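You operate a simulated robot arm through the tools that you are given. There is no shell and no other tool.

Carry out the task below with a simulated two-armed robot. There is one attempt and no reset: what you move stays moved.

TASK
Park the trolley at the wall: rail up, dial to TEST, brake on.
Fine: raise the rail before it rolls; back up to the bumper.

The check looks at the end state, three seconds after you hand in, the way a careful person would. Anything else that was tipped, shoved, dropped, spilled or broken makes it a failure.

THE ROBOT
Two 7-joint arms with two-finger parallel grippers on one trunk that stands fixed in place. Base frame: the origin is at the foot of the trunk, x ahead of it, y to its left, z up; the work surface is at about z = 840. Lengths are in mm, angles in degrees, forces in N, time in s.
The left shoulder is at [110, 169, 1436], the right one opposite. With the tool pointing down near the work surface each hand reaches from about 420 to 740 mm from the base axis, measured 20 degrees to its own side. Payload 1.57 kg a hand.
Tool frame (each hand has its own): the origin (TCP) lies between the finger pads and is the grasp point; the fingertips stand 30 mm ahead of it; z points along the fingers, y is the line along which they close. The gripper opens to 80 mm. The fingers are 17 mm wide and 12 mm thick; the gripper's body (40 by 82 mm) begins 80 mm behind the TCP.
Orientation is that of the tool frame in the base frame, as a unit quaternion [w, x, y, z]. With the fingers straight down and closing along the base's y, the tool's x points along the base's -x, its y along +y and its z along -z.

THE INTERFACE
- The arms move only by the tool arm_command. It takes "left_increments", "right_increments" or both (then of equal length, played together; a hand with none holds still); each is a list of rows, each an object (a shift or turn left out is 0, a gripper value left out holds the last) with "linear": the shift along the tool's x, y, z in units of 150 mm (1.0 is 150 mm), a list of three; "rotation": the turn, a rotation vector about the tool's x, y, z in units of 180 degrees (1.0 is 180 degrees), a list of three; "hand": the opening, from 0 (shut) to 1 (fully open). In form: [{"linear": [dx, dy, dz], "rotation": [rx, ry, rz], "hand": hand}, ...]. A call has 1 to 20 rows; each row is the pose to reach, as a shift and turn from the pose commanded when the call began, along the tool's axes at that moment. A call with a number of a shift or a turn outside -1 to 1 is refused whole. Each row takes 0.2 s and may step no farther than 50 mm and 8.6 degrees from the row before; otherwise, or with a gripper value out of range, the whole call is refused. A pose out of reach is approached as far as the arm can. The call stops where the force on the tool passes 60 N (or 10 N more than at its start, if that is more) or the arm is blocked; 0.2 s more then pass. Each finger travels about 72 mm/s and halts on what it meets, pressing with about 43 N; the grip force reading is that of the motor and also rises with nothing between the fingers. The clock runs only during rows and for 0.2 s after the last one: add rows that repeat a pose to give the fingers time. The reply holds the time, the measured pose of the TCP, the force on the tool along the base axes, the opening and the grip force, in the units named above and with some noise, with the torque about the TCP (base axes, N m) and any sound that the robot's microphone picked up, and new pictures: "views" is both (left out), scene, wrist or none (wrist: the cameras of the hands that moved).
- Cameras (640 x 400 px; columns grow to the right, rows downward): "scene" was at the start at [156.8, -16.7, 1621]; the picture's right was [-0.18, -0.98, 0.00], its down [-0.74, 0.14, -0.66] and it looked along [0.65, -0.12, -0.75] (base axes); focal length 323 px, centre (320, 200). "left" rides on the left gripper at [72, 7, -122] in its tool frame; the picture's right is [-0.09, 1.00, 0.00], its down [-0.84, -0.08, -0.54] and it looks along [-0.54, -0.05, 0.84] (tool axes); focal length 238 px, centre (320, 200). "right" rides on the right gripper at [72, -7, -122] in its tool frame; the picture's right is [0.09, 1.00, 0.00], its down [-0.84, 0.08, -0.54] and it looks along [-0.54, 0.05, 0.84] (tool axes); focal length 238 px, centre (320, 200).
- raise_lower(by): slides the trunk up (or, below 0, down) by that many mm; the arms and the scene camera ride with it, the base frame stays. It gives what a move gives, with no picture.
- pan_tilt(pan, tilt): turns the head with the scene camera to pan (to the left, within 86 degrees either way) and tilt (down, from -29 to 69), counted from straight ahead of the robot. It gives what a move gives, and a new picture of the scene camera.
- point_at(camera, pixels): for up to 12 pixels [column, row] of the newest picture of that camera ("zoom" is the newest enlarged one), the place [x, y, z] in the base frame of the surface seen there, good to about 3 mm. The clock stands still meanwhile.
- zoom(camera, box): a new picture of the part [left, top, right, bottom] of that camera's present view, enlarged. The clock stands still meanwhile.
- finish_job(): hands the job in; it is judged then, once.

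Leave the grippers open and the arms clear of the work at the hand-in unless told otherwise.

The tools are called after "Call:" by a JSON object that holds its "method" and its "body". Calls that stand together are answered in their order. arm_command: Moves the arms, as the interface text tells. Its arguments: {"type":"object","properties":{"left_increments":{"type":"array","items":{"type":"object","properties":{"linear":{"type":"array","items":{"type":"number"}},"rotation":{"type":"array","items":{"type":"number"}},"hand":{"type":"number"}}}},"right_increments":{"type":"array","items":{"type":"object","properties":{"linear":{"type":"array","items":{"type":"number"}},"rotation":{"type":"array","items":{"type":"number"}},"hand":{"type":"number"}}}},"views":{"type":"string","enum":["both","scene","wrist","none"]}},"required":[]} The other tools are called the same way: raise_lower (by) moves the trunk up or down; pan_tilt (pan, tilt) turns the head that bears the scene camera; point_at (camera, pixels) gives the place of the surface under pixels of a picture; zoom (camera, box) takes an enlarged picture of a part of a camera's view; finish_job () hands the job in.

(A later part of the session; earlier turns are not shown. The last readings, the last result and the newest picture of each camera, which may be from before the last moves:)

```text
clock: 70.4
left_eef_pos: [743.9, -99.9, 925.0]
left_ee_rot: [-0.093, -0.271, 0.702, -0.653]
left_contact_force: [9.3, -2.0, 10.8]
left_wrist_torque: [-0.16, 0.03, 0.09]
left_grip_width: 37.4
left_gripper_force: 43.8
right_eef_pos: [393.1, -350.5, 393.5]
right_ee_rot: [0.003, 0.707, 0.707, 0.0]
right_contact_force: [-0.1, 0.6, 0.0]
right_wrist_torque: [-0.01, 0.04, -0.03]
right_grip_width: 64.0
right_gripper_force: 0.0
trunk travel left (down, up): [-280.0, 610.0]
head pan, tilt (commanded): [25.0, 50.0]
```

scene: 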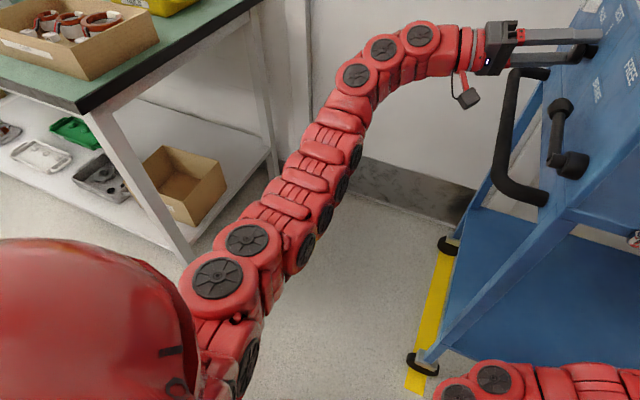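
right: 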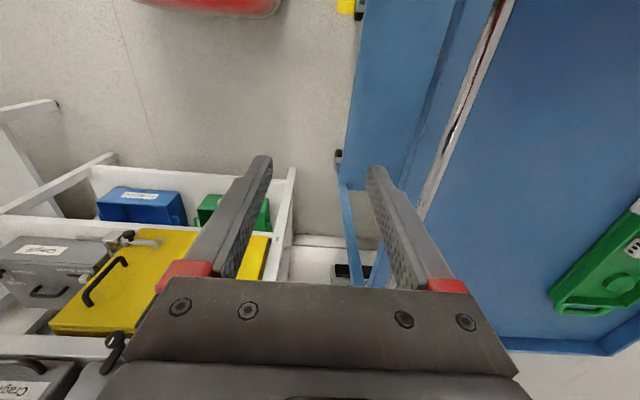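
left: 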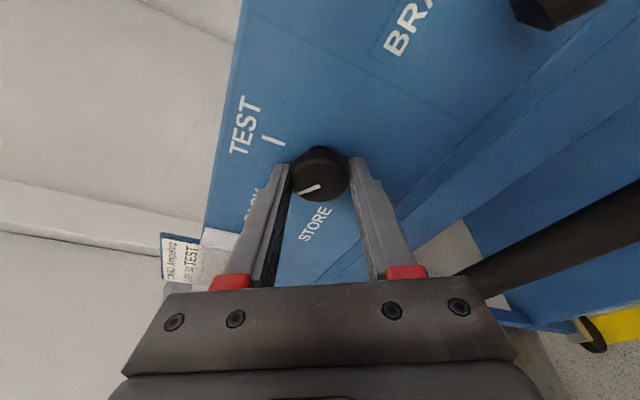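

Firm again. Now the second +60° turn, from PACK to TEST.

Call:
{"method": "arm_command", "body": {"left_increments": [{"linear": [0, -0.006, 0], "rotation": [0.0086, 0, 0.0322], "hand": 0.3}, {"linear": [0, -0.006, 0], "rotation": [0.0173, 0, 0.0644], "hand": 0.3}, {"linear": [0, -0.006, 0], "rotation": [0.0259, 0, 0.0966], "hand": 0.3}, {"linear": [0, -0.006, 0], "rotation": [0.0345, 0, 0.1288], "hand": 0.3}, {"linear": [0, -0.003, 0], "rotation": [0.0432, 0, 0.161], "hand": 0.3}, {"linear": [0, 0.0, 0], "rotation": [0.0518, 0, 0.1932], "hand": 0.3}, {"linear": [0, 0.003, 0], "rotation": [0.0604, 0, 0.2254], "hand": 0.3}, {"linear": [0, 0.006, 0], "rotation": [0.069, 0, 0.2576], "hand": 0.3}, {"linear": [0, 0.006, 0], "rotation": [0.0777, 0, 0.2898], "hand": 0.3}, {"linear": [0, 0.006, 0], "rotation": [0.0863, 0, 0.322], "hand": 0.3}, {"linear": [0, 0.006, 0], "rotation": [0.0863, 0, 0.322], "hand": 0.3}], "views": "wrist"}}

```text
clock: 72.8
left_eef_pos: [744.9, -99.2, 924.4]
left_ee_rot: [-0.27, -0.092, -0.654, 0.7]
left_contact_force: [2.8, -2.1, -0.8]
left_wrist_torque: [-0.14, 0.71, 0.23]
left_grip_width: 37.1
left_gripper_force: 42.8
right_eef_pos: [394.4, -351.6, 394.0]
right_ee_rot: [0.003, 0.708, 0.706, -0.001]
right_contact_force: [-0.1, 0.5, -0.1]
right_wrist_torque: [-0.02, -0.02, 0.01]
right_grip_width: 64.0
right_gripper_force: 0.0
trunk travel left (down, up): [-280.0, 610.0]
head pan, tilt (commanded): [25.0, 50.0]
```

left: 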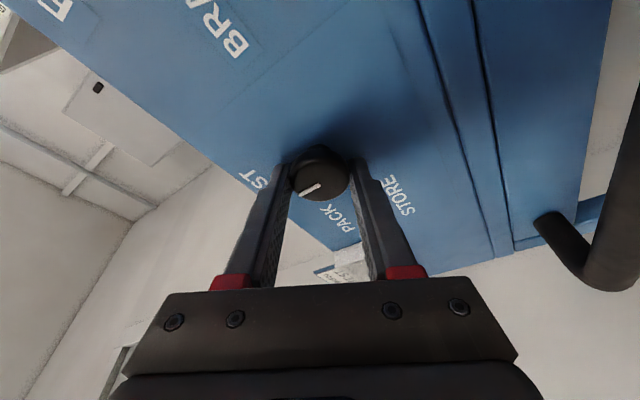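

The knob followed; there's a 0.7 N·m torque about the knob axis (detent or end stop). I open the fingers and look at the pointer.

Call:
{"method": "arm_command", "body": {"left_increments": [{"hand": 0.6}, {"hand": 0.8}, {"hand": 0.95}, {"hand": 0.95}], "views": "wrist"}}

Call:
{"method": "zoom", "body": {"camera": "left", "box": [240, 110, 400, 240]}}

```text
clock: 73.8
left_eef_pos: [743.7, -99.1, 924.2]
left_ee_rot: [-0.27, -0.092, -0.654, 0.701]
left_contact_force: [0.1, 0.1, -0.1]
left_wrist_torque: [0.02, -0.01, 0.02]
left_grip_width: 76.1
left_gripper_force: 0.1
right_eef_pos: [394.3, -350.5, 394.6]
right_ee_rot: [0.003, 0.708, 0.706, -0.001]
right_contact_force: [-0.4, 0.2, 0.0]
right_wrist_torque: [-0.02, 0.0, 0.0]
right_grip_width: 64.1
right_gripper_force: 0.0
trunk travel left (down, up): [-280.0, 610.0]
head pan, tilt (commanded): [25.0, 50.0]
```

left: 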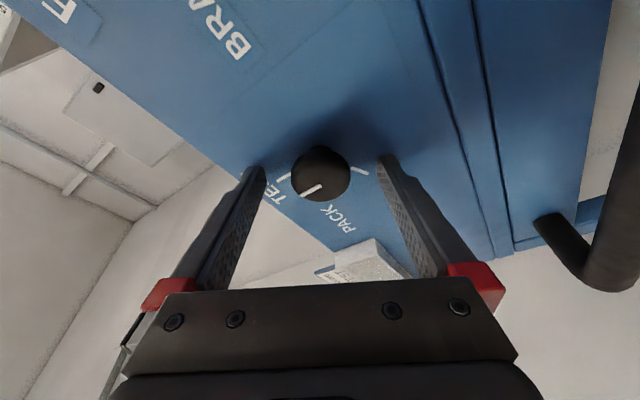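

```text
3.08 times, centred on (320, 175) of left
```

zoom: 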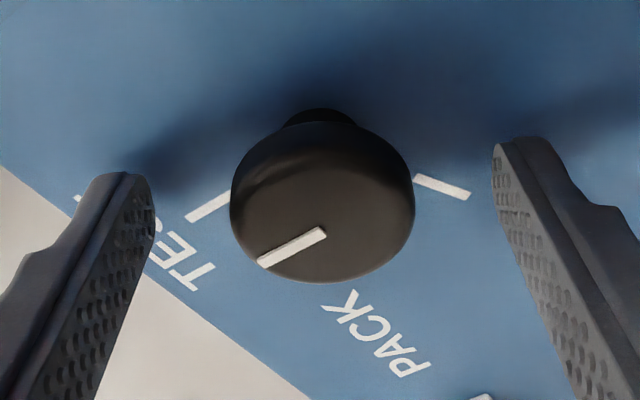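

The pointer line is parallel to the TEST tick. I back the hand off 110 mm along its axis and turn it to the frontal roll for a check.

Call:
{"method": "arm_command", "body": {"left_increments": [{"linear": [0, 0, -0.1]}, {"linear": [0, 0, -0.25]}, {"linear": [0, 0, -0.4], "rotation": [-0.01, 0, -0.035]}, {"linear": [0, 0, -0.55], "rotation": [-0.02, 0, -0.07]}, {"linear": [0, 0, -0.7], "rotation": [-0.03, 0, -0.11]}, {"linear": [0, 0, -0.73], "rotation": [-0.0432, 0, -0.15]}, {"linear": [0, 0, -0.73], "rotation": [-0.0432, 0, -0.161]}], "views": "both"}}

Call:
{"method": "zoom", "body": {"camera": "left", "box": [240, 60, 420, 200]}}

```text
clock: 75.4
left_eef_pos: [719.6, 5.6, 908.4]
left_ee_rot: [0.091, -0.093, 0.702, -0.7]
left_contact_force: [-0.6, 0.1, -0.5]
left_wrist_torque: [0.02, 0.01, 0.01]
left_grip_width: 76.1
left_gripper_force: 0.0
right_eef_pos: [395.5, -350.7, 393.9]
right_ee_rot: [0.003, 0.707, 0.707, 0.0]
right_contact_force: [-0.1, 0.2, 0.2]
right_wrist_torque: [-0.03, -0.01, 0.01]
right_grip_width: 63.7
right_gripper_force: 0.1
trunk travel left (down, up): [-280.0, 610.0]
head pan, tilt (commanded): [25.0, 50.0]
```

scene: 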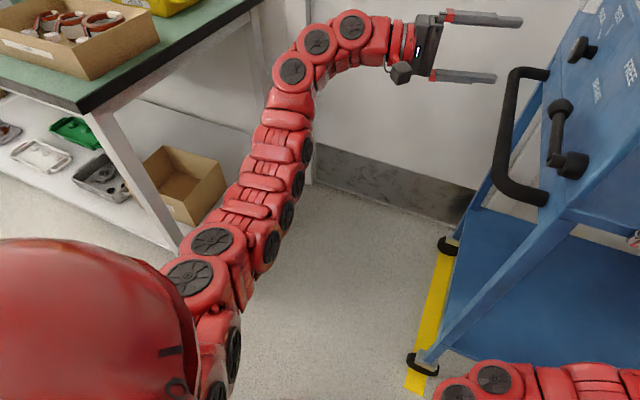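
left: 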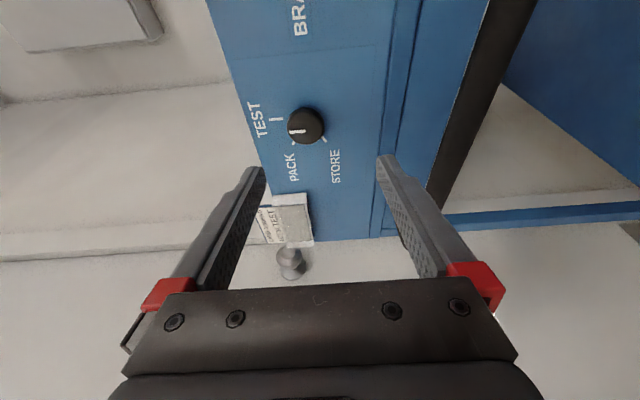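

```text
2.86 times, centred on (330, 130) of left
```

zoom: 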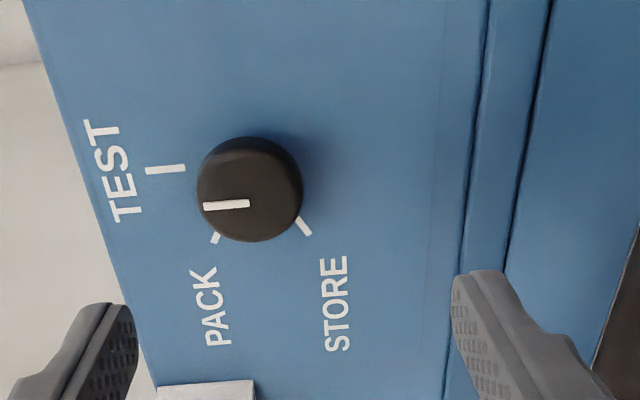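

The dial is at TEST: pointer parallel to and at the TEST tick. Now the brake lever: I move the left hand toward -x to look at it frontally with the FREE/BRAKE marks.

Call:
{"method": "arm_command", "body": {"left_increments": [{"linear": [0.1, 0, -0.05]}, {"linear": [0.2, 0, -0.1]}, {"linear": [0.3, 0, -0.2]}, {"linear": [0.4, 0, -0.3]}, {"linear": [0.5, 0, -0.4]}, {"linear": [0.6, 0, -0.5]}, {"linear": [0.7, 0, -0.6]}, {"linear": [0.8, 0, -0.6]}, {"linear": [0.8, 0, -0.6]}], "views": "both"}}

Call:
{"method": "zoom", "body": {"camera": "left", "box": [230, 0, 430, 180]}}

```text
clock: 77.4
left_eef_pos: [579.1, 62.9, 910.5]
left_ee_rot: [0.091, -0.093, 0.702, -0.7]
left_contact_force: [-0.3, -0.2, 0.0]
left_wrist_torque: [0.01, 0.02, -0.03]
left_grip_width: 76.2
left_gripper_force: 0.1
right_eef_pos: [393.5, -351.6, 394.8]
right_ee_rot: [0.004, 0.708, 0.706, 0.0]
right_contact_force: [-0.3, -0.5, -0.5]
right_wrist_torque: [0.03, -0.01, -0.01]
right_grip_width: 64.0
right_gripper_force: 0.1
trunk travel left (down, up): [-280.0, 610.0]
head pan, tilt (commanded): [25.0, 50.0]
```

scene: 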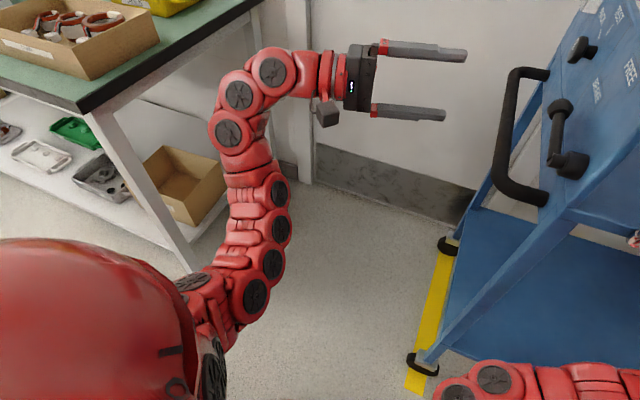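
left: 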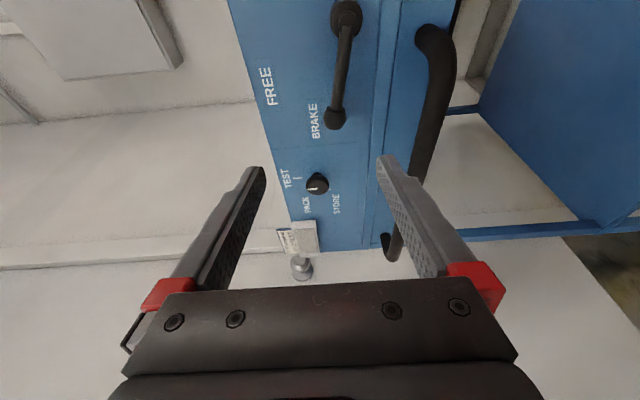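

```text
2.22 times, centred on (330, 90) of left
```

zoom: 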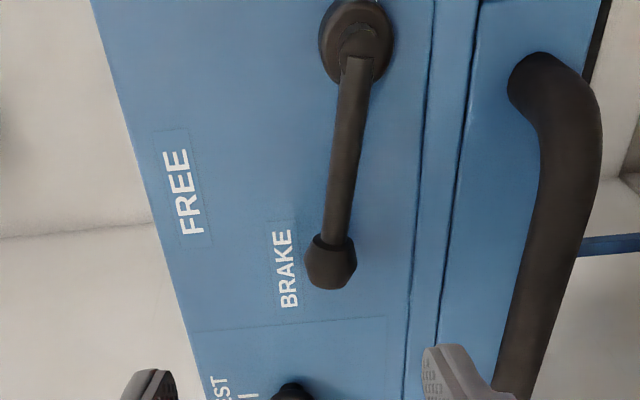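

Call:
{"method": "point_at", "body": {"camera": "zoom", "pixels": [[172, 192], [195, 192], [285, 268], [275, 240], [288, 305], [330, 265], [345, 190], [352, 110], [357, 35], [385, 60], [555, 220], [535, 75]]}}

```text
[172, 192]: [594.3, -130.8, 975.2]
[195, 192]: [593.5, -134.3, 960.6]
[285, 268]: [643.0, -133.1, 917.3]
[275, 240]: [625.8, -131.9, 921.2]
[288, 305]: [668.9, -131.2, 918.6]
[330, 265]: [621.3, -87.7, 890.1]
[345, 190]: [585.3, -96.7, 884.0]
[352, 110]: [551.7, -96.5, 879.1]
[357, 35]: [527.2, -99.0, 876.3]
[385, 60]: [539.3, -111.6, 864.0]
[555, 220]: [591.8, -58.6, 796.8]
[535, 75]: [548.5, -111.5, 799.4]
```

The lever (pivot ≈(531,875), now ~9° above horizontal) stands beside BRAKE; FREE is the higher mark (~55°). So the brake seems to be on now and must be freed before rolling. I cage the lever shaft with the left fingers (one above, one below, 40 mm gap): first I advance most of the way and look.

Call:
{"method": "arm_command", "body": {"left_increments": [{"linear": [0.05, 0.04, 0.0], "hand": 0.7}, {"linear": [0.1, 0.08, 0.05], "hand": 0.5}, {"linear": [0.15, 0.12, 0.15], "hand": 0.5}, {"linear": [0.191, 0.163, 0.25], "hand": 0.5}, {"linear": [0.191, 0.163, 0.35], "hand": 0.5}, {"linear": [0.191, 0.163, 0.45], "hand": 0.5}, {"linear": [0.191, 0.163, 0.55], "hand": 0.5}, {"linear": [0.191, 0.163, 0.65], "hand": 0.5}, {"linear": [0.191, 0.163, 0.7], "hand": 0.5}, {"linear": [0.191, 0.163, 0.7], "hand": 0.5}], "views": "both"}}

```text
clock: 79.6
left_eef_pos: [579.2, -45.5, 884.9]
left_ee_rot: [0.093, -0.093, 0.702, -0.7]
left_contact_force: [-0.5, 0.6, 0.5]
left_wrist_torque: [0.02, 0.01, 0.0]
left_grip_width: 40.0
left_gripper_force: 0.1
right_eef_pos: [393.6, -351.0, 394.6]
right_ee_rot: [0.003, 0.708, 0.706, -0.001]
right_contact_force: [0.7, 0.7, 0.7]
right_wrist_torque: [-0.03, -0.02, 0.01]
right_grip_width: 64.0
right_gripper_force: 0.2
trunk travel left (down, up): [-280.0, 610.0]
head pan, tilt (commanded): [25.0, 50.0]
```

scene: 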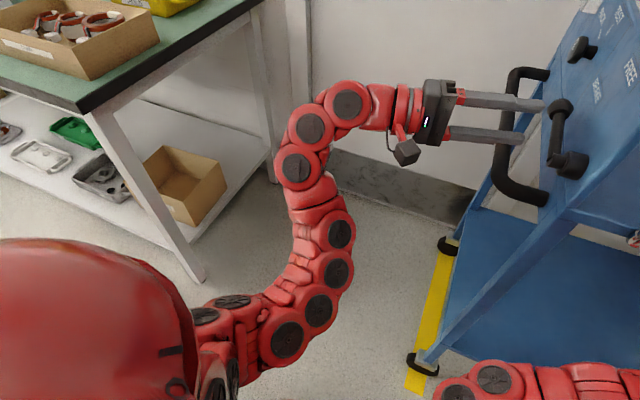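
left: 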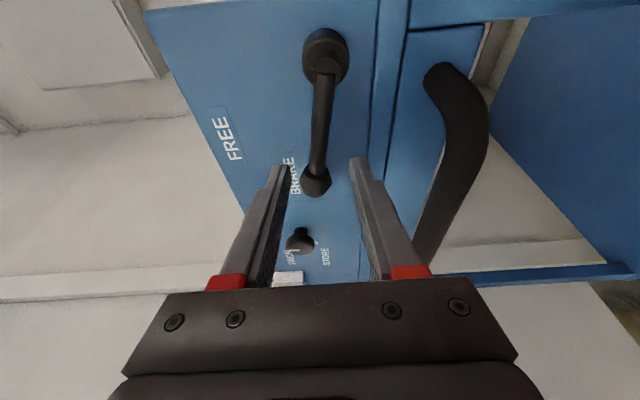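

The lever lies in the gap between the fingers. I measure its shaft once more to be sure before advancing.

Call:
{"method": "point_at", "body": {"camera": "left", "pixels": [[323, 90], [321, 120], [319, 150], [315, 182], [330, 35], [325, 70]]}}

Call:
{"method": "zoom", "body": {"camera": "left", "box": [250, 20, 410, 220]}}

```text
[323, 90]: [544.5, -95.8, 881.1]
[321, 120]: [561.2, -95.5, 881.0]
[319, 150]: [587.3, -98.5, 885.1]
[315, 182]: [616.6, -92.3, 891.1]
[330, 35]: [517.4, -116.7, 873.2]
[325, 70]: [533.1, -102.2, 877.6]
```

```text
2.00 times, centred on (330, 120) of left
```

zoom: 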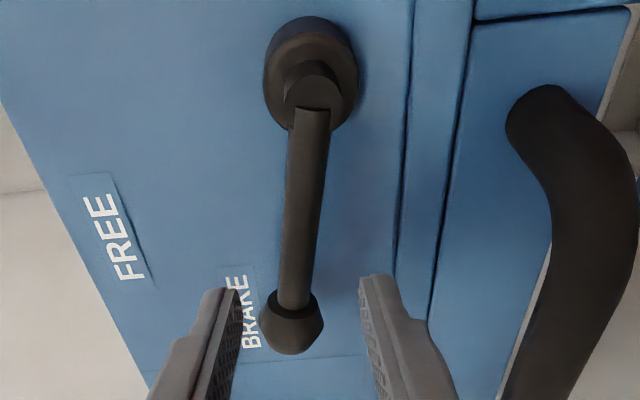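

Shaft at x≈590 has z≈885, front surface y≈-96. I advance 44 mm along the fingers so they straddle it.

Call:
{"method": "arm_command", "body": {"left_increments": [{"linear": [0, 0, 0.06]}, {"linear": [0, 0, 0.12]}, {"linear": [0, 0, 0.18]}, {"linear": [0, 0, 0.24]}, {"linear": [0, 0, 0.293]}, {"linear": [0, 0, 0.293]}], "views": "wrist"}}

```text
clock: 81.0
left_eef_pos: [590.2, -89.5, 886.0]
left_ee_rot: [0.092, -0.093, 0.701, -0.701]
left_contact_force: [0.3, -0.9, 0.0]
left_wrist_torque: [-0.07, -0.03, 0.01]
left_grip_width: 40.3
left_gripper_force: 0.0
right_eef_pos: [393.9, -350.5, 393.6]
right_ee_rot: [0.002, 0.708, 0.706, -0.001]
right_contact_force: [-0.2, 0.8, 0.1]
right_wrist_torque: [0.0, -0.06, 0.02]
right_grip_width: 63.8
right_gripper_force: 0.0
trunk travel left (down, up): [-280.0, 610.0]
head pan, tilt (commanded): [25.0, 50.0]
```

left: 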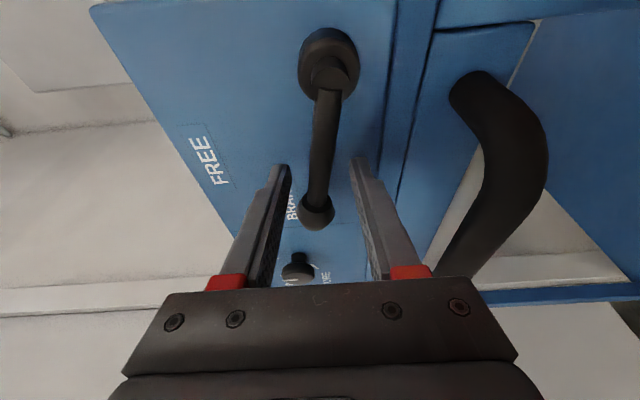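

No contact yet, lever centred between the fingers. I swing the hand about the lever's pivot (≈(527,875)) upward, first by 25°, checking the force.

Call:
{"method": "arm_command", "body": {"left_increments": [{"linear": [0.008, -0.037, -0.002], "rotation": [0.0072, 0, 0.0268]}, {"linear": [0.019, -0.072, -0.005], "rotation": [0.0144, 0, 0.0537]}, {"linear": [0.032, -0.107, -0.009], "rotation": [0.0216, 0, 0.0805]}, {"linear": [0.049, -0.139, -0.013], "rotation": [0.0288, 0, 0.1073]}, {"linear": [0.068, -0.171, -0.018], "rotation": [0.036, 0, 0.1342]}], "views": "both"}}

```text
clock: 82.2
left_eef_pos: [579.4, -88.3, 911.1]
left_ee_rot: [-0.242, -0.061, -0.665, 0.704]
left_contact_force: [0.7, 0.7, -1.6]
left_wrist_torque: [0.02, 0.06, 0.04]
left_grip_width: 41.2
left_gripper_force: 1.3
right_eef_pos: [394.0, -350.5, 392.9]
right_ee_rot: [0.003, 0.708, 0.707, 0.0]
right_contact_force: [1.2, -0.2, 0.4]
right_wrist_torque: [-0.01, 0.04, 0.0]
right_grip_width: 64.1
right_gripper_force: 0.0
trunk travel left (down, up): [-280.0, 610.0]
head pan, tilt (commanded): [25.0, 50.0]
```

scene: 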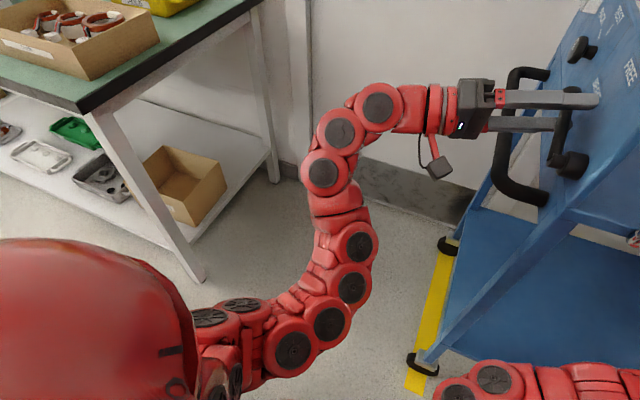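
left: 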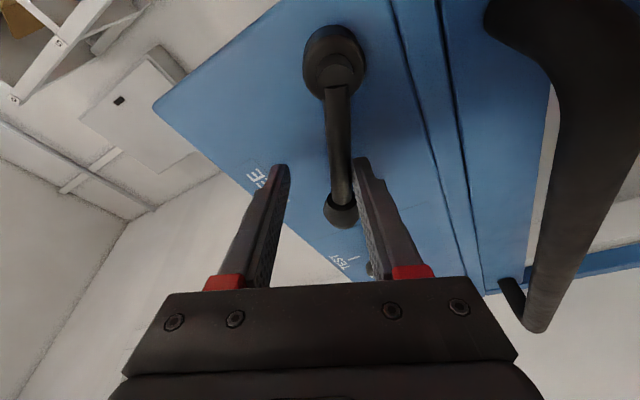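

The lever moves easily (1–2 N). I continue the same swing by another 35°.

Call:
{"method": "arm_command", "body": {"left_increments": [{"linear": [0.008, -0.037, -0.002], "rotation": [0.0072, 0, 0.0268]}, {"linear": [0.019, -0.072, -0.005], "rotation": [0.0144, 0, 0.0537]}, {"linear": [0.032, -0.107, -0.009], "rotation": [0.0216, 0, 0.0805]}, {"linear": [0.049, -0.139, -0.013], "rotation": [0.0288, 0, 0.1073]}, {"linear": [0.068, -0.171, -0.018], "rotation": [0.036, 0, 0.1342]}], "views": "wrist"}}

```text
clock: 83.4
left_eef_pos: [562.1, -88.8, 929.6]
left_ee_rot: [-0.378, -0.212, -0.597, 0.675]
left_contact_force: [1.2, 0.2, -1.4]
left_wrist_torque: [0.01, 0.0, 0.01]
left_grip_width: 41.2
left_gripper_force: 0.6
right_eef_pos: [394.2, -350.5, 394.3]
right_ee_rot: [0.003, 0.708, 0.706, 0.0]
right_contact_force: [0.1, 0.7, 0.8]
right_wrist_torque: [-0.02, 0.01, 0.02]
right_grip_width: 64.1
right_gripper_force: 0.0
trunk travel left (down, up): [-280.0, 610.0]
head pan, tilt (commanded): [25.0, 50.0]
```

left: 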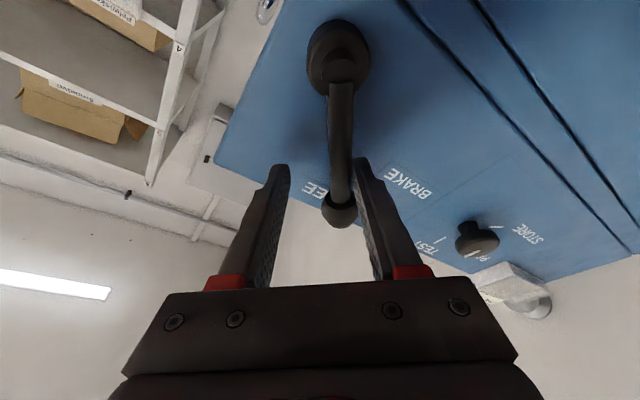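

Lever is now at roughly 48°, between the BRAKE and FREE marks in the view. I go on in smaller steps, 10° more.

Call:
{"method": "arm_command", "body": {"left_increments": [{"linear": [0.008, -0.037, -0.002], "rotation": [0.0072, 0, 0.0268]}, {"linear": [0.019, -0.072, -0.005], "rotation": [0.0144, 0, 0.0537]}], "views": "wrist"}}

Call:
{"method": "zoom", "body": {"camera": "scene", "box": [480, 0, 640, 200]}}

```text
clock: 84.0
left_eef_pos: [549.5, -88.4, 935.0]
left_ee_rot: [-0.43, -0.271, -0.561, 0.653]
left_contact_force: [1.0, -0.6, -0.3]
left_wrist_torque: [0.02, -0.01, 0.03]
left_grip_width: 41.1
left_gripper_force: 0.5
right_eef_pos: [394.2, -349.8, 393.7]
right_ee_rot: [0.003, 0.708, 0.707, -0.001]
right_contact_force: [0.2, 0.5, 0.3]
right_wrist_torque: [-0.03, 0.01, 0.02]
right_grip_width: 63.8
right_gripper_force: 0.0
trunk travel left (down, up): [-280.0, 610.0]
head pan, tilt (commanded): [25.0, 50.0]
```

left: 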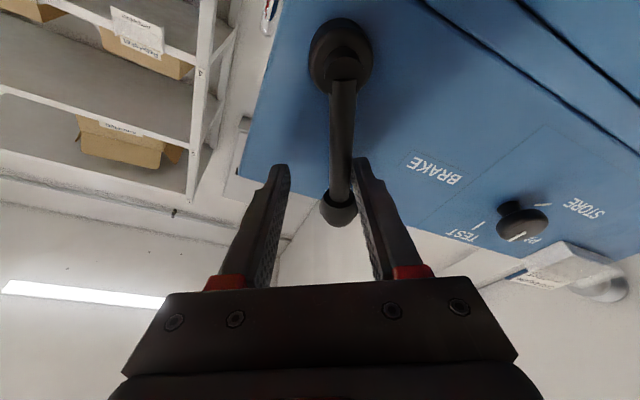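

```text
2.00 times, centred on (560, 100) of scene
```

zoom: 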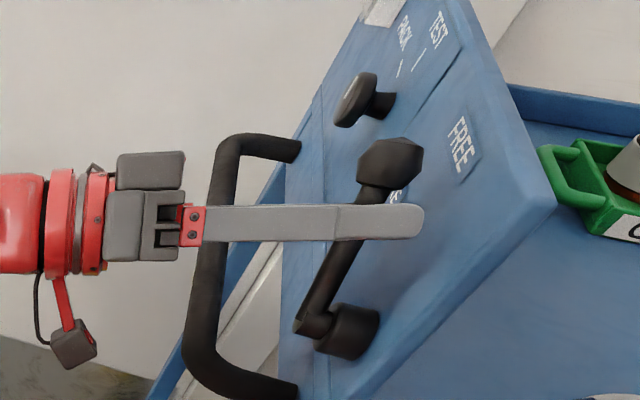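

The lever now points at the FREE mark (~58°). I feel for the end stop with another 10°.

Call:
{"method": "arm_command", "body": {"left_increments": [{"linear": [0.008, -0.037, -0.002], "rotation": [0.0072, 0, 0.0268]}, {"linear": [0.019, -0.072, -0.005], "rotation": [0.0144, 0, 0.0537]}], "views": "wrist"}}

Call:
{"method": "zoom", "body": {"camera": "scene", "box": [480, 0, 640, 200]}}

```text
clock: 84.6
left_eef_pos: [538.9, -88.0, 938.1]
left_ee_rot: [-0.477, -0.327, -0.522, 0.627]
left_contact_force: [0.8, 0.0, -0.3]
left_wrist_torque: [0.01, 0.0, 0.01]
left_grip_width: 40.8
left_gripper_force: 0.3
right_eef_pos: [395.0, -349.8, 394.8]
right_ee_rot: [0.003, 0.708, 0.706, 0.0]
right_contact_force: [0.1, 0.6, -0.6]
right_wrist_torque: [-0.01, -0.04, 0.01]
right_grip_width: 63.9
right_gripper_force: 0.0
trunk travel left (down, up): [-280.0, 610.0]
head pan, tilt (commanded): [25.0, 50.0]
```

left: 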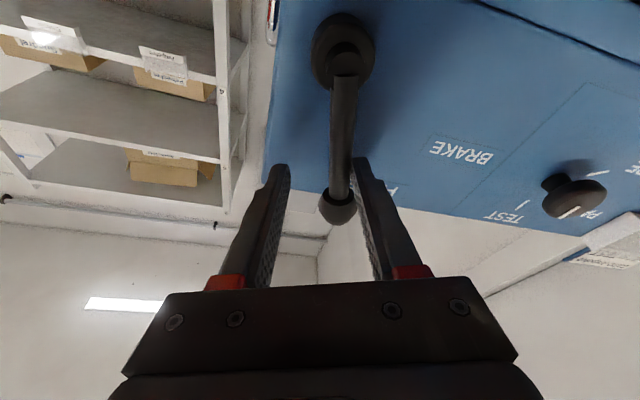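

```text
2.00 times, centred on (560, 100) of scene
```

zoom: 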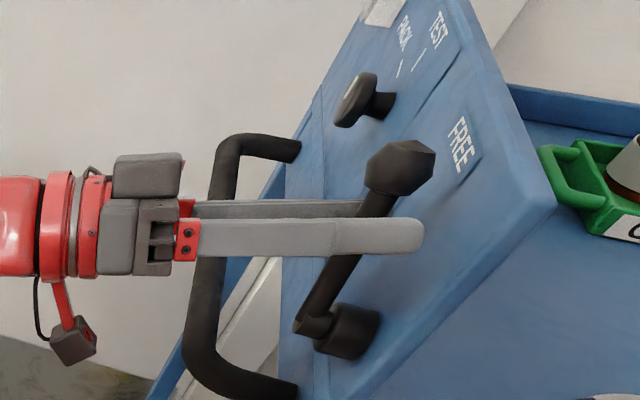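

Still no stop (1 N). Another 10° to find the end of the lever's travel.

Call:
{"method": "arm_command", "body": {"left_increments": [{"linear": [0.008, -0.037, -0.002], "rotation": [0.0072, 0, 0.0268]}, {"linear": [0.019, -0.072, -0.005], "rotation": [0.0144, 0, 0.0537]}], "views": "wrist"}}

Call:
{"method": "zoom", "body": {"camera": "scene", "box": [480, 0, 640, 200]}}

```text
clock: 85.2
left_eef_pos: [526.8, -87.2, 938.5]
left_ee_rot: [-0.52, -0.381, -0.478, 0.597]
left_contact_force: [-0.2, 1.1, -0.5]
left_wrist_torque: [0.01, 0.02, -0.03]
left_grip_width: 40.0
left_gripper_force: 0.0
right_eef_pos: [393.3, -351.3, 394.1]
right_ee_rot: [0.003, 0.707, 0.707, -0.001]
right_contact_force: [0.3, -0.3, 0.0]
right_wrist_torque: [0.02, -0.03, 0.01]
right_grip_width: 63.8
right_gripper_force: 0.1
trunk travel left (down, up): [-280.0, 610.0]
head pan, tilt (commanded): [25.0, 50.0]
```

left: 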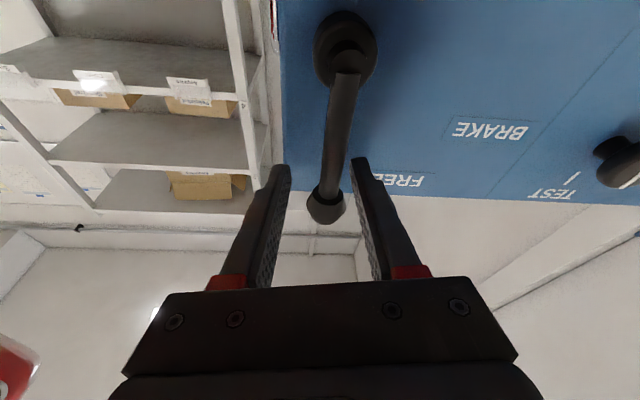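

```text
2.00 times, centred on (560, 100) of scene
```

zoom: 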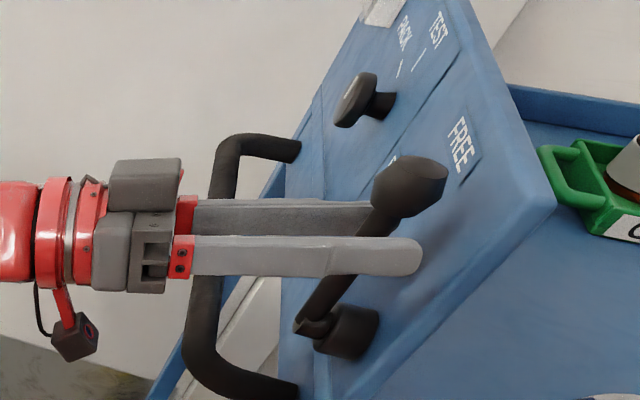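

Now the contact vanished and the lever sits free between the fingers: it seems to have snapped over to its other position. I measure its line.

Call:
{"method": "point_at", "body": {"camera": "left", "pixels": [[343, 90], [340, 120], [336, 150], [331, 180], [324, 208], [345, 45]]}}

Call:
{"method": "point_at", "body": {"camera": "zoom", "pixels": [[410, 185], [345, 325], [325, 290], [460, 145], [360, 225]]}}

```text
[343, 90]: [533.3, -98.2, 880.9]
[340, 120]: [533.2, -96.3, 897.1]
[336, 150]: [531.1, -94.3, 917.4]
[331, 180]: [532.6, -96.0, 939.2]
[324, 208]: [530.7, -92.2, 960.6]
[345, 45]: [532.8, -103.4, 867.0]
```

```text
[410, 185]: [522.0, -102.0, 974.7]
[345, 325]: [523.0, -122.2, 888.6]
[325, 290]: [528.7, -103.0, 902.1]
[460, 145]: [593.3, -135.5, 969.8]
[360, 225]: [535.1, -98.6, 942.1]
```

The lever now stands vertical at x≈532 (FREE, next to the FREE mark), stable. I withdraw the left hand along its axis and roll it back.

Call:
{"method": "arm_command", "body": {"left_increments": [{"linear": [0, 0, -0.15]}, {"linear": [0, 0, -0.35]}, {"linear": [0, 0, -0.55]}, {"linear": [0, 0, -0.75]}, {"linear": [0, 0, -0.85], "rotation": [-0.0115, 0, -0.043]}, {"linear": [0, 0, -0.95], "rotation": [-0.023, 0, -0.086]}, {"linear": [0, 0, -1.0], "rotation": [-0.0345, 0, -0.129]}, {"linear": [0, 0, -1.0], "rotation": [-0.046, 0, -0.172]}, {"linear": [0, 0, -1.0], "rotation": [-0.0575, 0, -0.215]}, {"linear": [0, 0, -1.0], "rotation": [-0.069, 0, -0.257]}, {"linear": [0, 0, -1.0], "rotation": [-0.0805, 0, -0.3]}, {"linear": [0, 0, -1.0], "rotation": [-0.092, 0, -0.343]}, {"linear": [0, 0, -1.0], "rotation": [-0.1035, 0, -0.386]}, {"linear": [0, 0, -1.0], "rotation": [-0.115, 0, -0.429]}, {"linear": [0, 0, -1.0], "rotation": [-0.115, 0, -0.429]}], "views": "both"}}

```text
clock: 88.4
left_eef_pos: [521.1, 57.2, 900.1]
left_ee_rot: [0.091, -0.093, 0.702, -0.7]
left_contact_force: [0.4, 0.5, -0.2]
left_wrist_torque: [0.02, -0.03, -0.02]
left_grip_width: 39.8
left_gripper_force: 0.2
right_eef_pos: [394.4, -350.9, 394.2]
right_ee_rot: [0.002, 0.708, 0.706, -0.001]
right_contact_force: [-0.1, -0.4, -0.8]
right_wrist_torque: [0.01, 0.01, -0.02]
right_grip_width: 64.1
right_gripper_force: 0.1
trunk travel left (down, up): [-280.0, 610.0]
head pan, tilt (commanded): [25.0, 50.0]
```

scene: 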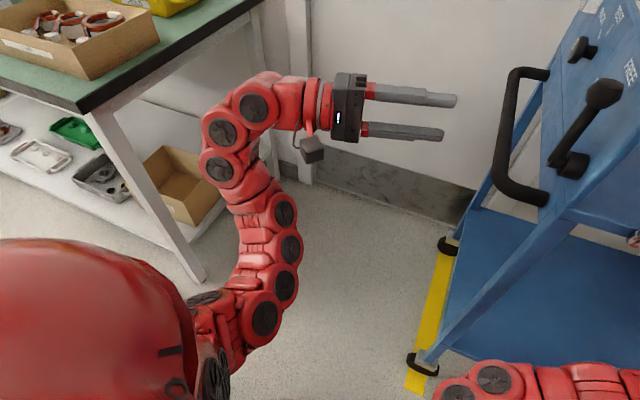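
left: 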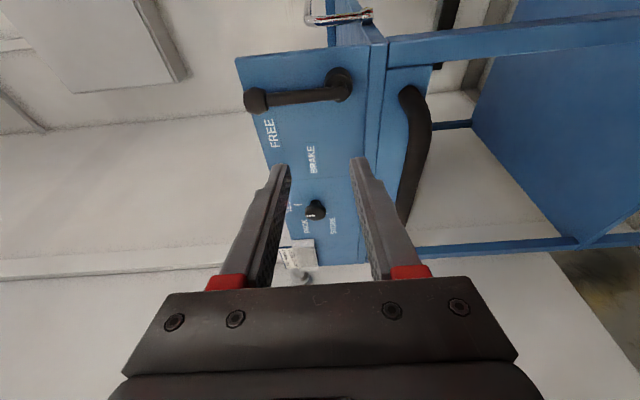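

Confirmed: lever vertical at FREE, dial at TEST, rail up. Next the roll. I'll grip the handle bar with the left hand for the first part and with the right hand for the rest. I measure the handle bar now.

Call:
{"method": "zoom", "body": {"camera": "left", "box": [330, 60, 480, 270]}}

Call:
{"method": "point_at", "body": {"camera": "left", "pixels": [[408, 100], [425, 115], [424, 140], [420, 160], [413, 190], [402, 225], [395, 230]]}}

Call:
{"method": "point_at", "body": {"camera": "scene", "pixels": [[513, 72], [508, 100], [503, 130], [500, 160], [510, 185], [545, 198], [545, 75]]}}

```text
1.90 times, centred on (405, 165) of left
```

zoom: 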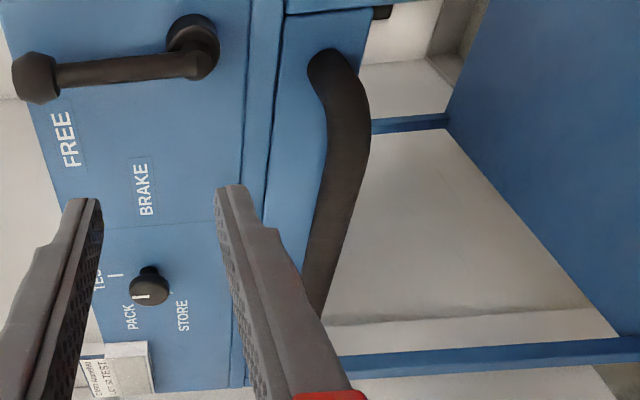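

```text
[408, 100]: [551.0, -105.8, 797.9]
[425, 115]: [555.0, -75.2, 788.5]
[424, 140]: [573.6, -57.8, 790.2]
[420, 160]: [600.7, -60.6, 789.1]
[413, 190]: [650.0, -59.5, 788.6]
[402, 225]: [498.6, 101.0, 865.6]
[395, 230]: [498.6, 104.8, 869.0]
```

```text
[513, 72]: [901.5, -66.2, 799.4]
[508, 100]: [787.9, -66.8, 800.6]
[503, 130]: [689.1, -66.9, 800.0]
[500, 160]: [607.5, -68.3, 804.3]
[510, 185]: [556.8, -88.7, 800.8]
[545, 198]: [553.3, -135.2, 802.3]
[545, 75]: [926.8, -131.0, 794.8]
```

The handle bar runs x≈550–925 at y≈-71, z≈789, radius ~13. I move the open left hand to a pre-grasp at about (682,-4,789).

Call:
{"method": "arm_command", "body": {"left_increments": [{"linear": [-0.08, 0.06, 0.056], "hand": 0.7}, {"linear": [-0.16, 0.12, 0.112], "hand": 0.95}, {"linear": [-0.24, 0.19, 0.168], "hand": 0.95}, {"linear": [-0.32, 0.25, 0.224]}, {"linear": [-0.4, 0.31, 0.28]}, {"linear": [-0.48, 0.37, 0.336]}, {"linear": [-0.56, 0.43, 0.392]}, {"linear": [-0.64, 0.5, 0.448]}, {"linear": [-0.72, 0.56, 0.504]}, {"linear": [-0.8, 0.62, 0.56]}, {"linear": [-0.88, 0.69, 0.616]}, {"linear": [-0.931, 0.74, 0.671]}, {"linear": [-0.931, 0.74, 0.671]}], "views": "both"}}

```text
clock: 91.2
left_eef_pos: [681.3, -5.8, 788.5]
left_ee_rot: [0.092, -0.092, 0.701, -0.701]
left_contact_force: [0.1, 0.3, 0.5]
left_wrist_torque: [0.01, -0.02, 0.01]
left_grip_width: 76.1
left_gripper_force: 0.0
right_eef_pos: [394.8, -350.8, 394.3]
right_ee_rot: [0.003, 0.708, 0.707, 0.0]
right_contact_force: [-0.6, -0.3, 0.1]
right_wrist_torque: [-0.03, -0.03, 0.02]
right_grip_width: 64.1
right_gripper_force: 0.1
trunk travel left (down, up): [-280.0, 610.0]
head pan, tilt (commanded): [25.0, 50.0]
```

scene: 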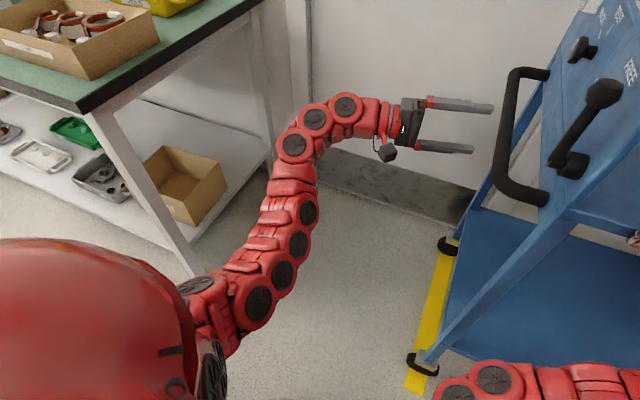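
left: 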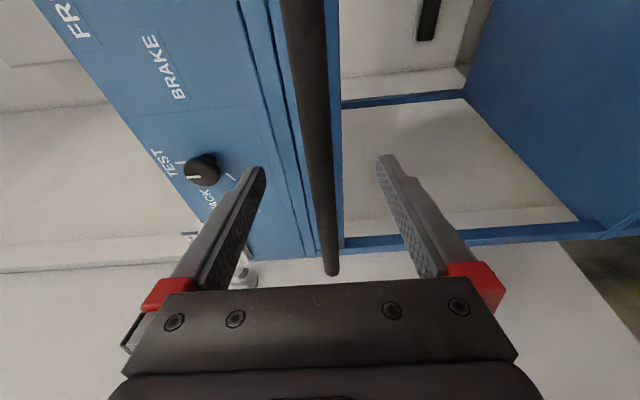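

The bar runs centrally between the fingers. I advance 68 mm and close on it.

Call:
{"method": "arm_command", "body": {"left_increments": [{"linear": [0, 0, 0.1]}, {"linear": [0, 0, 0.2]}, {"linear": [0, 0, 0.3]}, {"linear": [0, 0, 0.4]}, {"linear": [0, 0, 0.453]}, {"linear": [0, 0, 0.453], "hand": 0.7}, {"linear": [0, 0, 0.453], "hand": 0.5}, {"linear": [0, 0, 0.453], "hand": 0.35}, {"linear": [0, 0, 0.453], "hand": 0.2}, {"linear": [0, 0, 0.453], "hand": 0.2}], "views": "wrist"}}

```text
clock: 93.4
left_eef_pos: [698.4, -71.9, 789.9]
left_ee_rot: [0.092, -0.091, 0.702, -0.701]
left_contact_force: [6.8, -1.3, 8.3]
left_wrist_torque: [0.04, 0.09, -0.13]
left_grip_width: 24.1
left_gripper_force: 36.4
right_eef_pos: [394.1, -351.2, 395.3]
right_ee_rot: [0.004, 0.708, 0.707, 0.0]
right_contact_force: [0.0, 0.3, 0.9]
right_wrist_torque: [-0.02, 0.01, -0.03]
right_grip_width: 64.0
right_gripper_force: 0.0
trunk travel left (down, up): [-280.0, 610.0]
head pan, tilt (commanded): [25.0, 50.0]
```

left: 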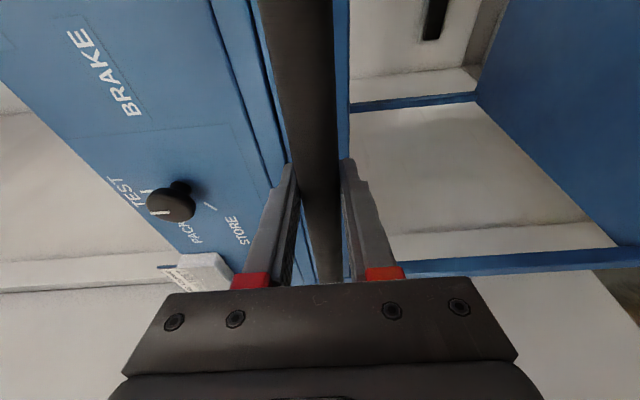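

Gripped (24 mm, 36 N). First a gentle test push of 20 mm toward -y to see that the trolley rolls and how hard.

Call:
{"method": "arm_command", "body": {"left_increments": [{"linear": [0.0035, 0, 0.0129]}, {"linear": [0.0086, 0, 0.0322]}, {"linear": [0.0155, 0, 0.058]}, {"linear": [0.0242, 0, 0.0902]}, {"linear": [0.0311, 0, 0.1159]}, {"linear": [0.0345, 0, 0.1288]}], "views": "both"}}

```text
clock: 94.8
left_eef_pos: [699.1, -89.2, 790.8]
left_ee_rot: [0.093, -0.091, 0.701, -0.701]
left_contact_force: [2.3, 3.5, 12.3]
left_wrist_torque: [-0.08, 0.08, 0.82]
left_grip_width: 23.8
left_gripper_force: 35.8
right_eef_pos: [392.9, -350.4, 395.1]
right_ee_rot: [0.005, 0.708, 0.706, 0.0]
right_contact_force: [0.2, 0.1, -0.3]
right_wrist_torque: [0.02, -0.03, 0.02]
right_grip_width: 63.9
right_gripper_force: 0.0
trunk travel left (down, up): [-280.0, 610.0]
head pan, tilt (commanded): [25.0, 50.0]
```

scene: 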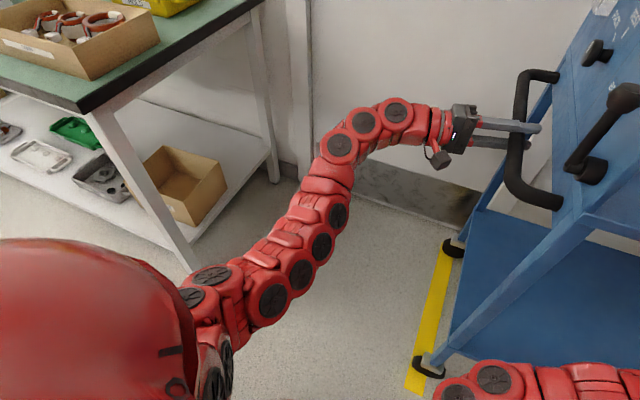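
left: 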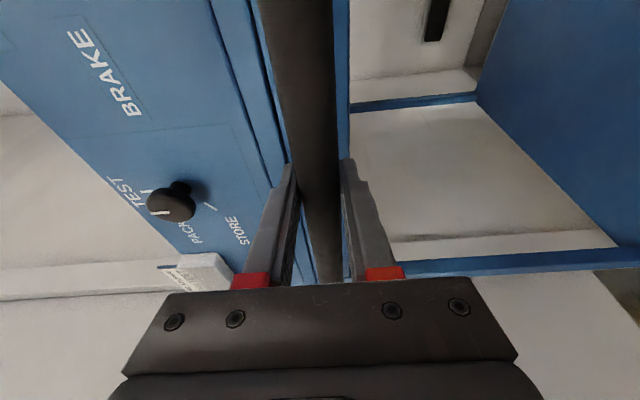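

The trolley rolls with only ~4 N. I keep pushing smoothly at about 50 mm/s for another 155 mm.

Call:
{"method": "arm_command", "body": {"left_increments": [{"linear": [0.0069, -0.005, 0.0258]}, {"linear": [0.0173, -0.01, 0.0644]}, {"linear": [0.0311, -0.013, 0.1159]}, {"linear": [0.0466, -0.013, 0.1739]}, {"linear": [0.0639, -0.013, 0.2383]}, {"linear": [0.0812, -0.013, 0.3027]}, {"linear": [0.0984, -0.013, 0.3671]}, {"linear": [0.1157, -0.013, 0.4315]}, {"linear": [0.133, -0.013, 0.4959]}, {"linear": [0.1502, -0.013, 0.5603]}, {"linear": [0.1675, -0.013, 0.6247]}, {"linear": [0.1848, -0.013, 0.6891]}, {"linear": [0.202, -0.013, 0.7535]}, {"linear": [0.2193, -0.013, 0.8179]}, {"linear": [0.2366, -0.013, 0.8823]}, {"linear": [0.2521, -0.013, 0.9402]}, {"linear": [0.2642, -0.013, 0.9853]}, {"linear": [0.2677, -0.013, 0.9982]}, {"linear": [0.2677, -0.013, 0.9982]}], "views": "both"}}

```text
clock: 98.8
left_eef_pos: [699.6, -244.7, 790.0]
left_ee_rot: [0.092, -0.092, 0.701, -0.701]
left_contact_force: [-0.2, 1.9, -2.2]
left_wrist_torque: [-0.05, 0.04, 0.66]
left_grip_width: 23.8
left_gripper_force: 36.2
right_eef_pos: [393.7, -350.1, 394.8]
right_ee_rot: [0.003, 0.708, 0.707, -0.001]
right_contact_force: [0.2, -1.0, 0.6]
right_wrist_torque: [0.0, 0.01, -0.02]
right_grip_width: 64.2
right_gripper_force: 0.1
trunk travel left (down, up): [-280.0, 610.0]
head pan, tilt (commanded): [25.0, 50.0]
```

scene: 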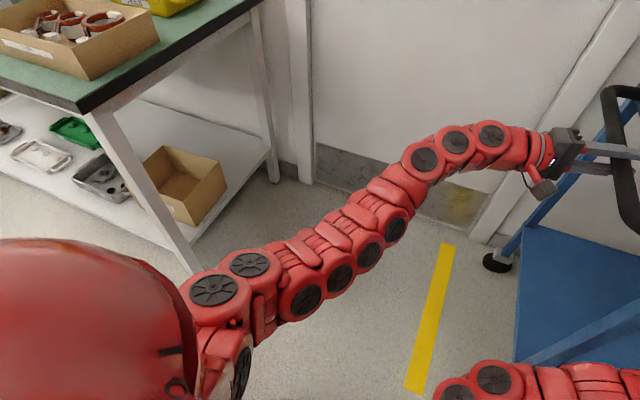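
left: 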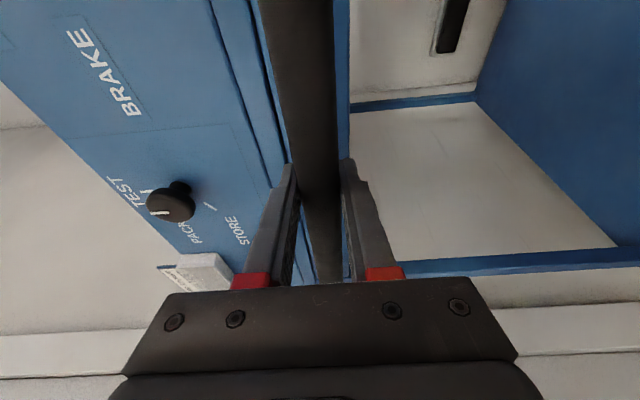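

Rolled straight (173 mm so far, panel view unchanged). I continue with the left hand for another 100 mm.

Call:
{"method": "arm_command", "body": {"left_increments": [{"linear": [0.0069, 0, 0.0258]}, {"linear": [0.0173, 0, 0.0644]}, {"linear": [0.0311, 0, 0.1159]}, {"linear": [0.0466, 0, 0.1739]}, {"linear": [0.0639, 0, 0.2383]}, {"linear": [0.0812, 0, 0.3027]}, {"linear": [0.0984, 0, 0.3671]}, {"linear": [0.1157, 0, 0.4315]}, {"linear": [0.133, 0, 0.4959]}, {"linear": [0.1485, 0, 0.5538]}, {"linear": [0.1623, 0, 0.6054]}, {"linear": [0.171, 0, 0.6376]}, {"linear": [0.1727, 0, 0.644]}, {"linear": [0.1727, 0, 0.644]}], "views": "both"}}

```text
clock: 101.8
left_eef_pos: [700.2, -343.9, 789.4]
left_ee_rot: [0.092, -0.092, 0.702, -0.701]
left_contact_force: [6.1, 4.0, 0.0]
left_wrist_torque: [-0.05, -0.09, 0.32]
left_grip_width: 23.9
left_gripper_force: 35.6
right_eef_pos: [393.7, -351.2, 394.5]
right_ee_rot: [0.002, 0.707, 0.707, 0.0]
right_contact_force: [-1.0, -0.7, -0.7]
right_wrist_torque: [0.01, -0.01, -0.02]
right_grip_width: 64.0
right_gripper_force: 0.1
trunk travel left (down, up): [-280.0, 610.0]
head pan, tilt (commanded): [25.0, 50.0]
```

scene: 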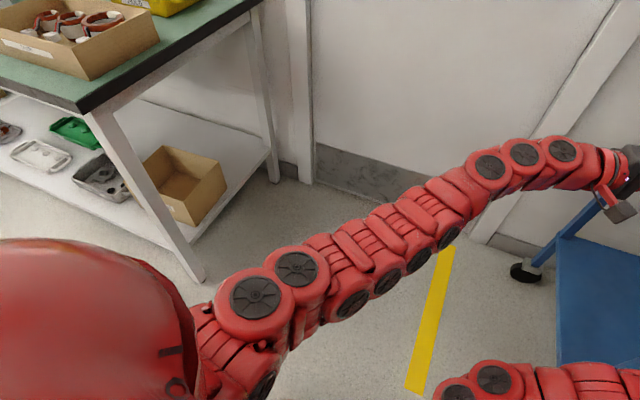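
left: 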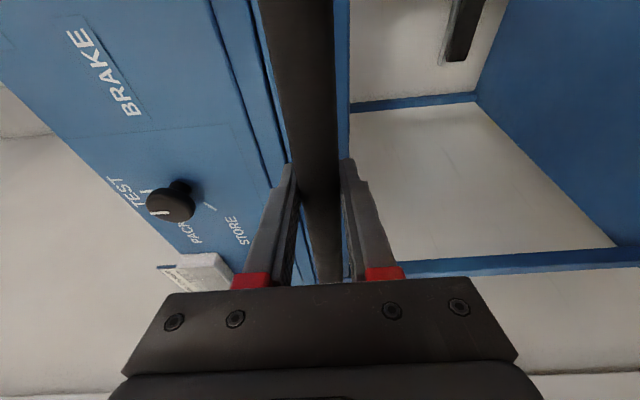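

Moved 272 mm so far. I turn the head right to see the trolley, shelf, rail and remaining gap.

Call:
{"method": "pan_tilt", "body": {"pan": -38, "tilt": 45}}

```text
clock: 103.1
left_eef_pos: [700.5, -344.6, 789.5]
left_ee_rot: [0.092, -0.092, 0.701, -0.701]
left_contact_force: [7.1, 2.7, 1.6]
left_wrist_torque: [0.02, -0.04, 0.07]
left_grip_width: 23.8
left_gripper_force: 36.0
right_eef_pos: [394.5, -351.9, 394.0]
right_ee_rot: [0.004, 0.706, 0.708, -0.001]
right_contact_force: [0.5, 0.6, -0.8]
right_wrist_torque: [-0.04, 0.02, 0.01]
right_grip_width: 63.8
right_gripper_force: 0.0
trunk travel left (down, up): [-280.0, 610.0]
head pan, tilt (commanded): [-38.0, 45.0]
```

scene: 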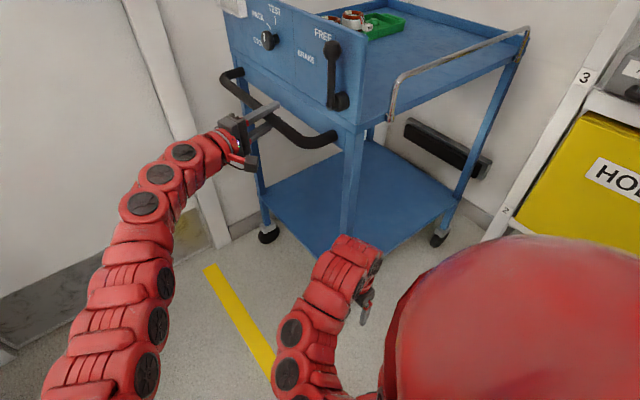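

Good view: rail up, bumper strip at (445,150), shelf unit with HOLD lid at the right. I check the clearance between the trolley/rail and the shelf post, and the gap to the bumper.

Call:
{"method": "point_at", "body": {"camera": "scene", "pixels": [[545, 140], [585, 75], [510, 210], [525, 32], [500, 130], [420, 125], [440, 145], [478, 165], [454, 200], [462, 195], [512, 60], [445, 230]]}}

Call:
{"method": "zoom", "body": {"camera": "scene", "box": [360, 10, 620, 250]}}

```text
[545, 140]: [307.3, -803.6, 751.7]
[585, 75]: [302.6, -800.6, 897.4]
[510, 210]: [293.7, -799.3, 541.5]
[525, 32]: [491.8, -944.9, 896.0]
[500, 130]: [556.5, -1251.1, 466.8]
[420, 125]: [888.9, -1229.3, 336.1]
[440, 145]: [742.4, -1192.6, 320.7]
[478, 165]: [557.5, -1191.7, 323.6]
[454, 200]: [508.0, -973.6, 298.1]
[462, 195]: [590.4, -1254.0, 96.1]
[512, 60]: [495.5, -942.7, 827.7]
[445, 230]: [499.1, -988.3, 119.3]
```

```text
1.67 times, centred on (490, 130) of scene
```

zoom: 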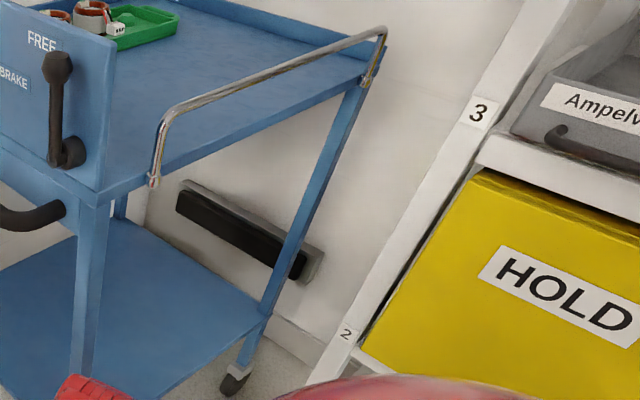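

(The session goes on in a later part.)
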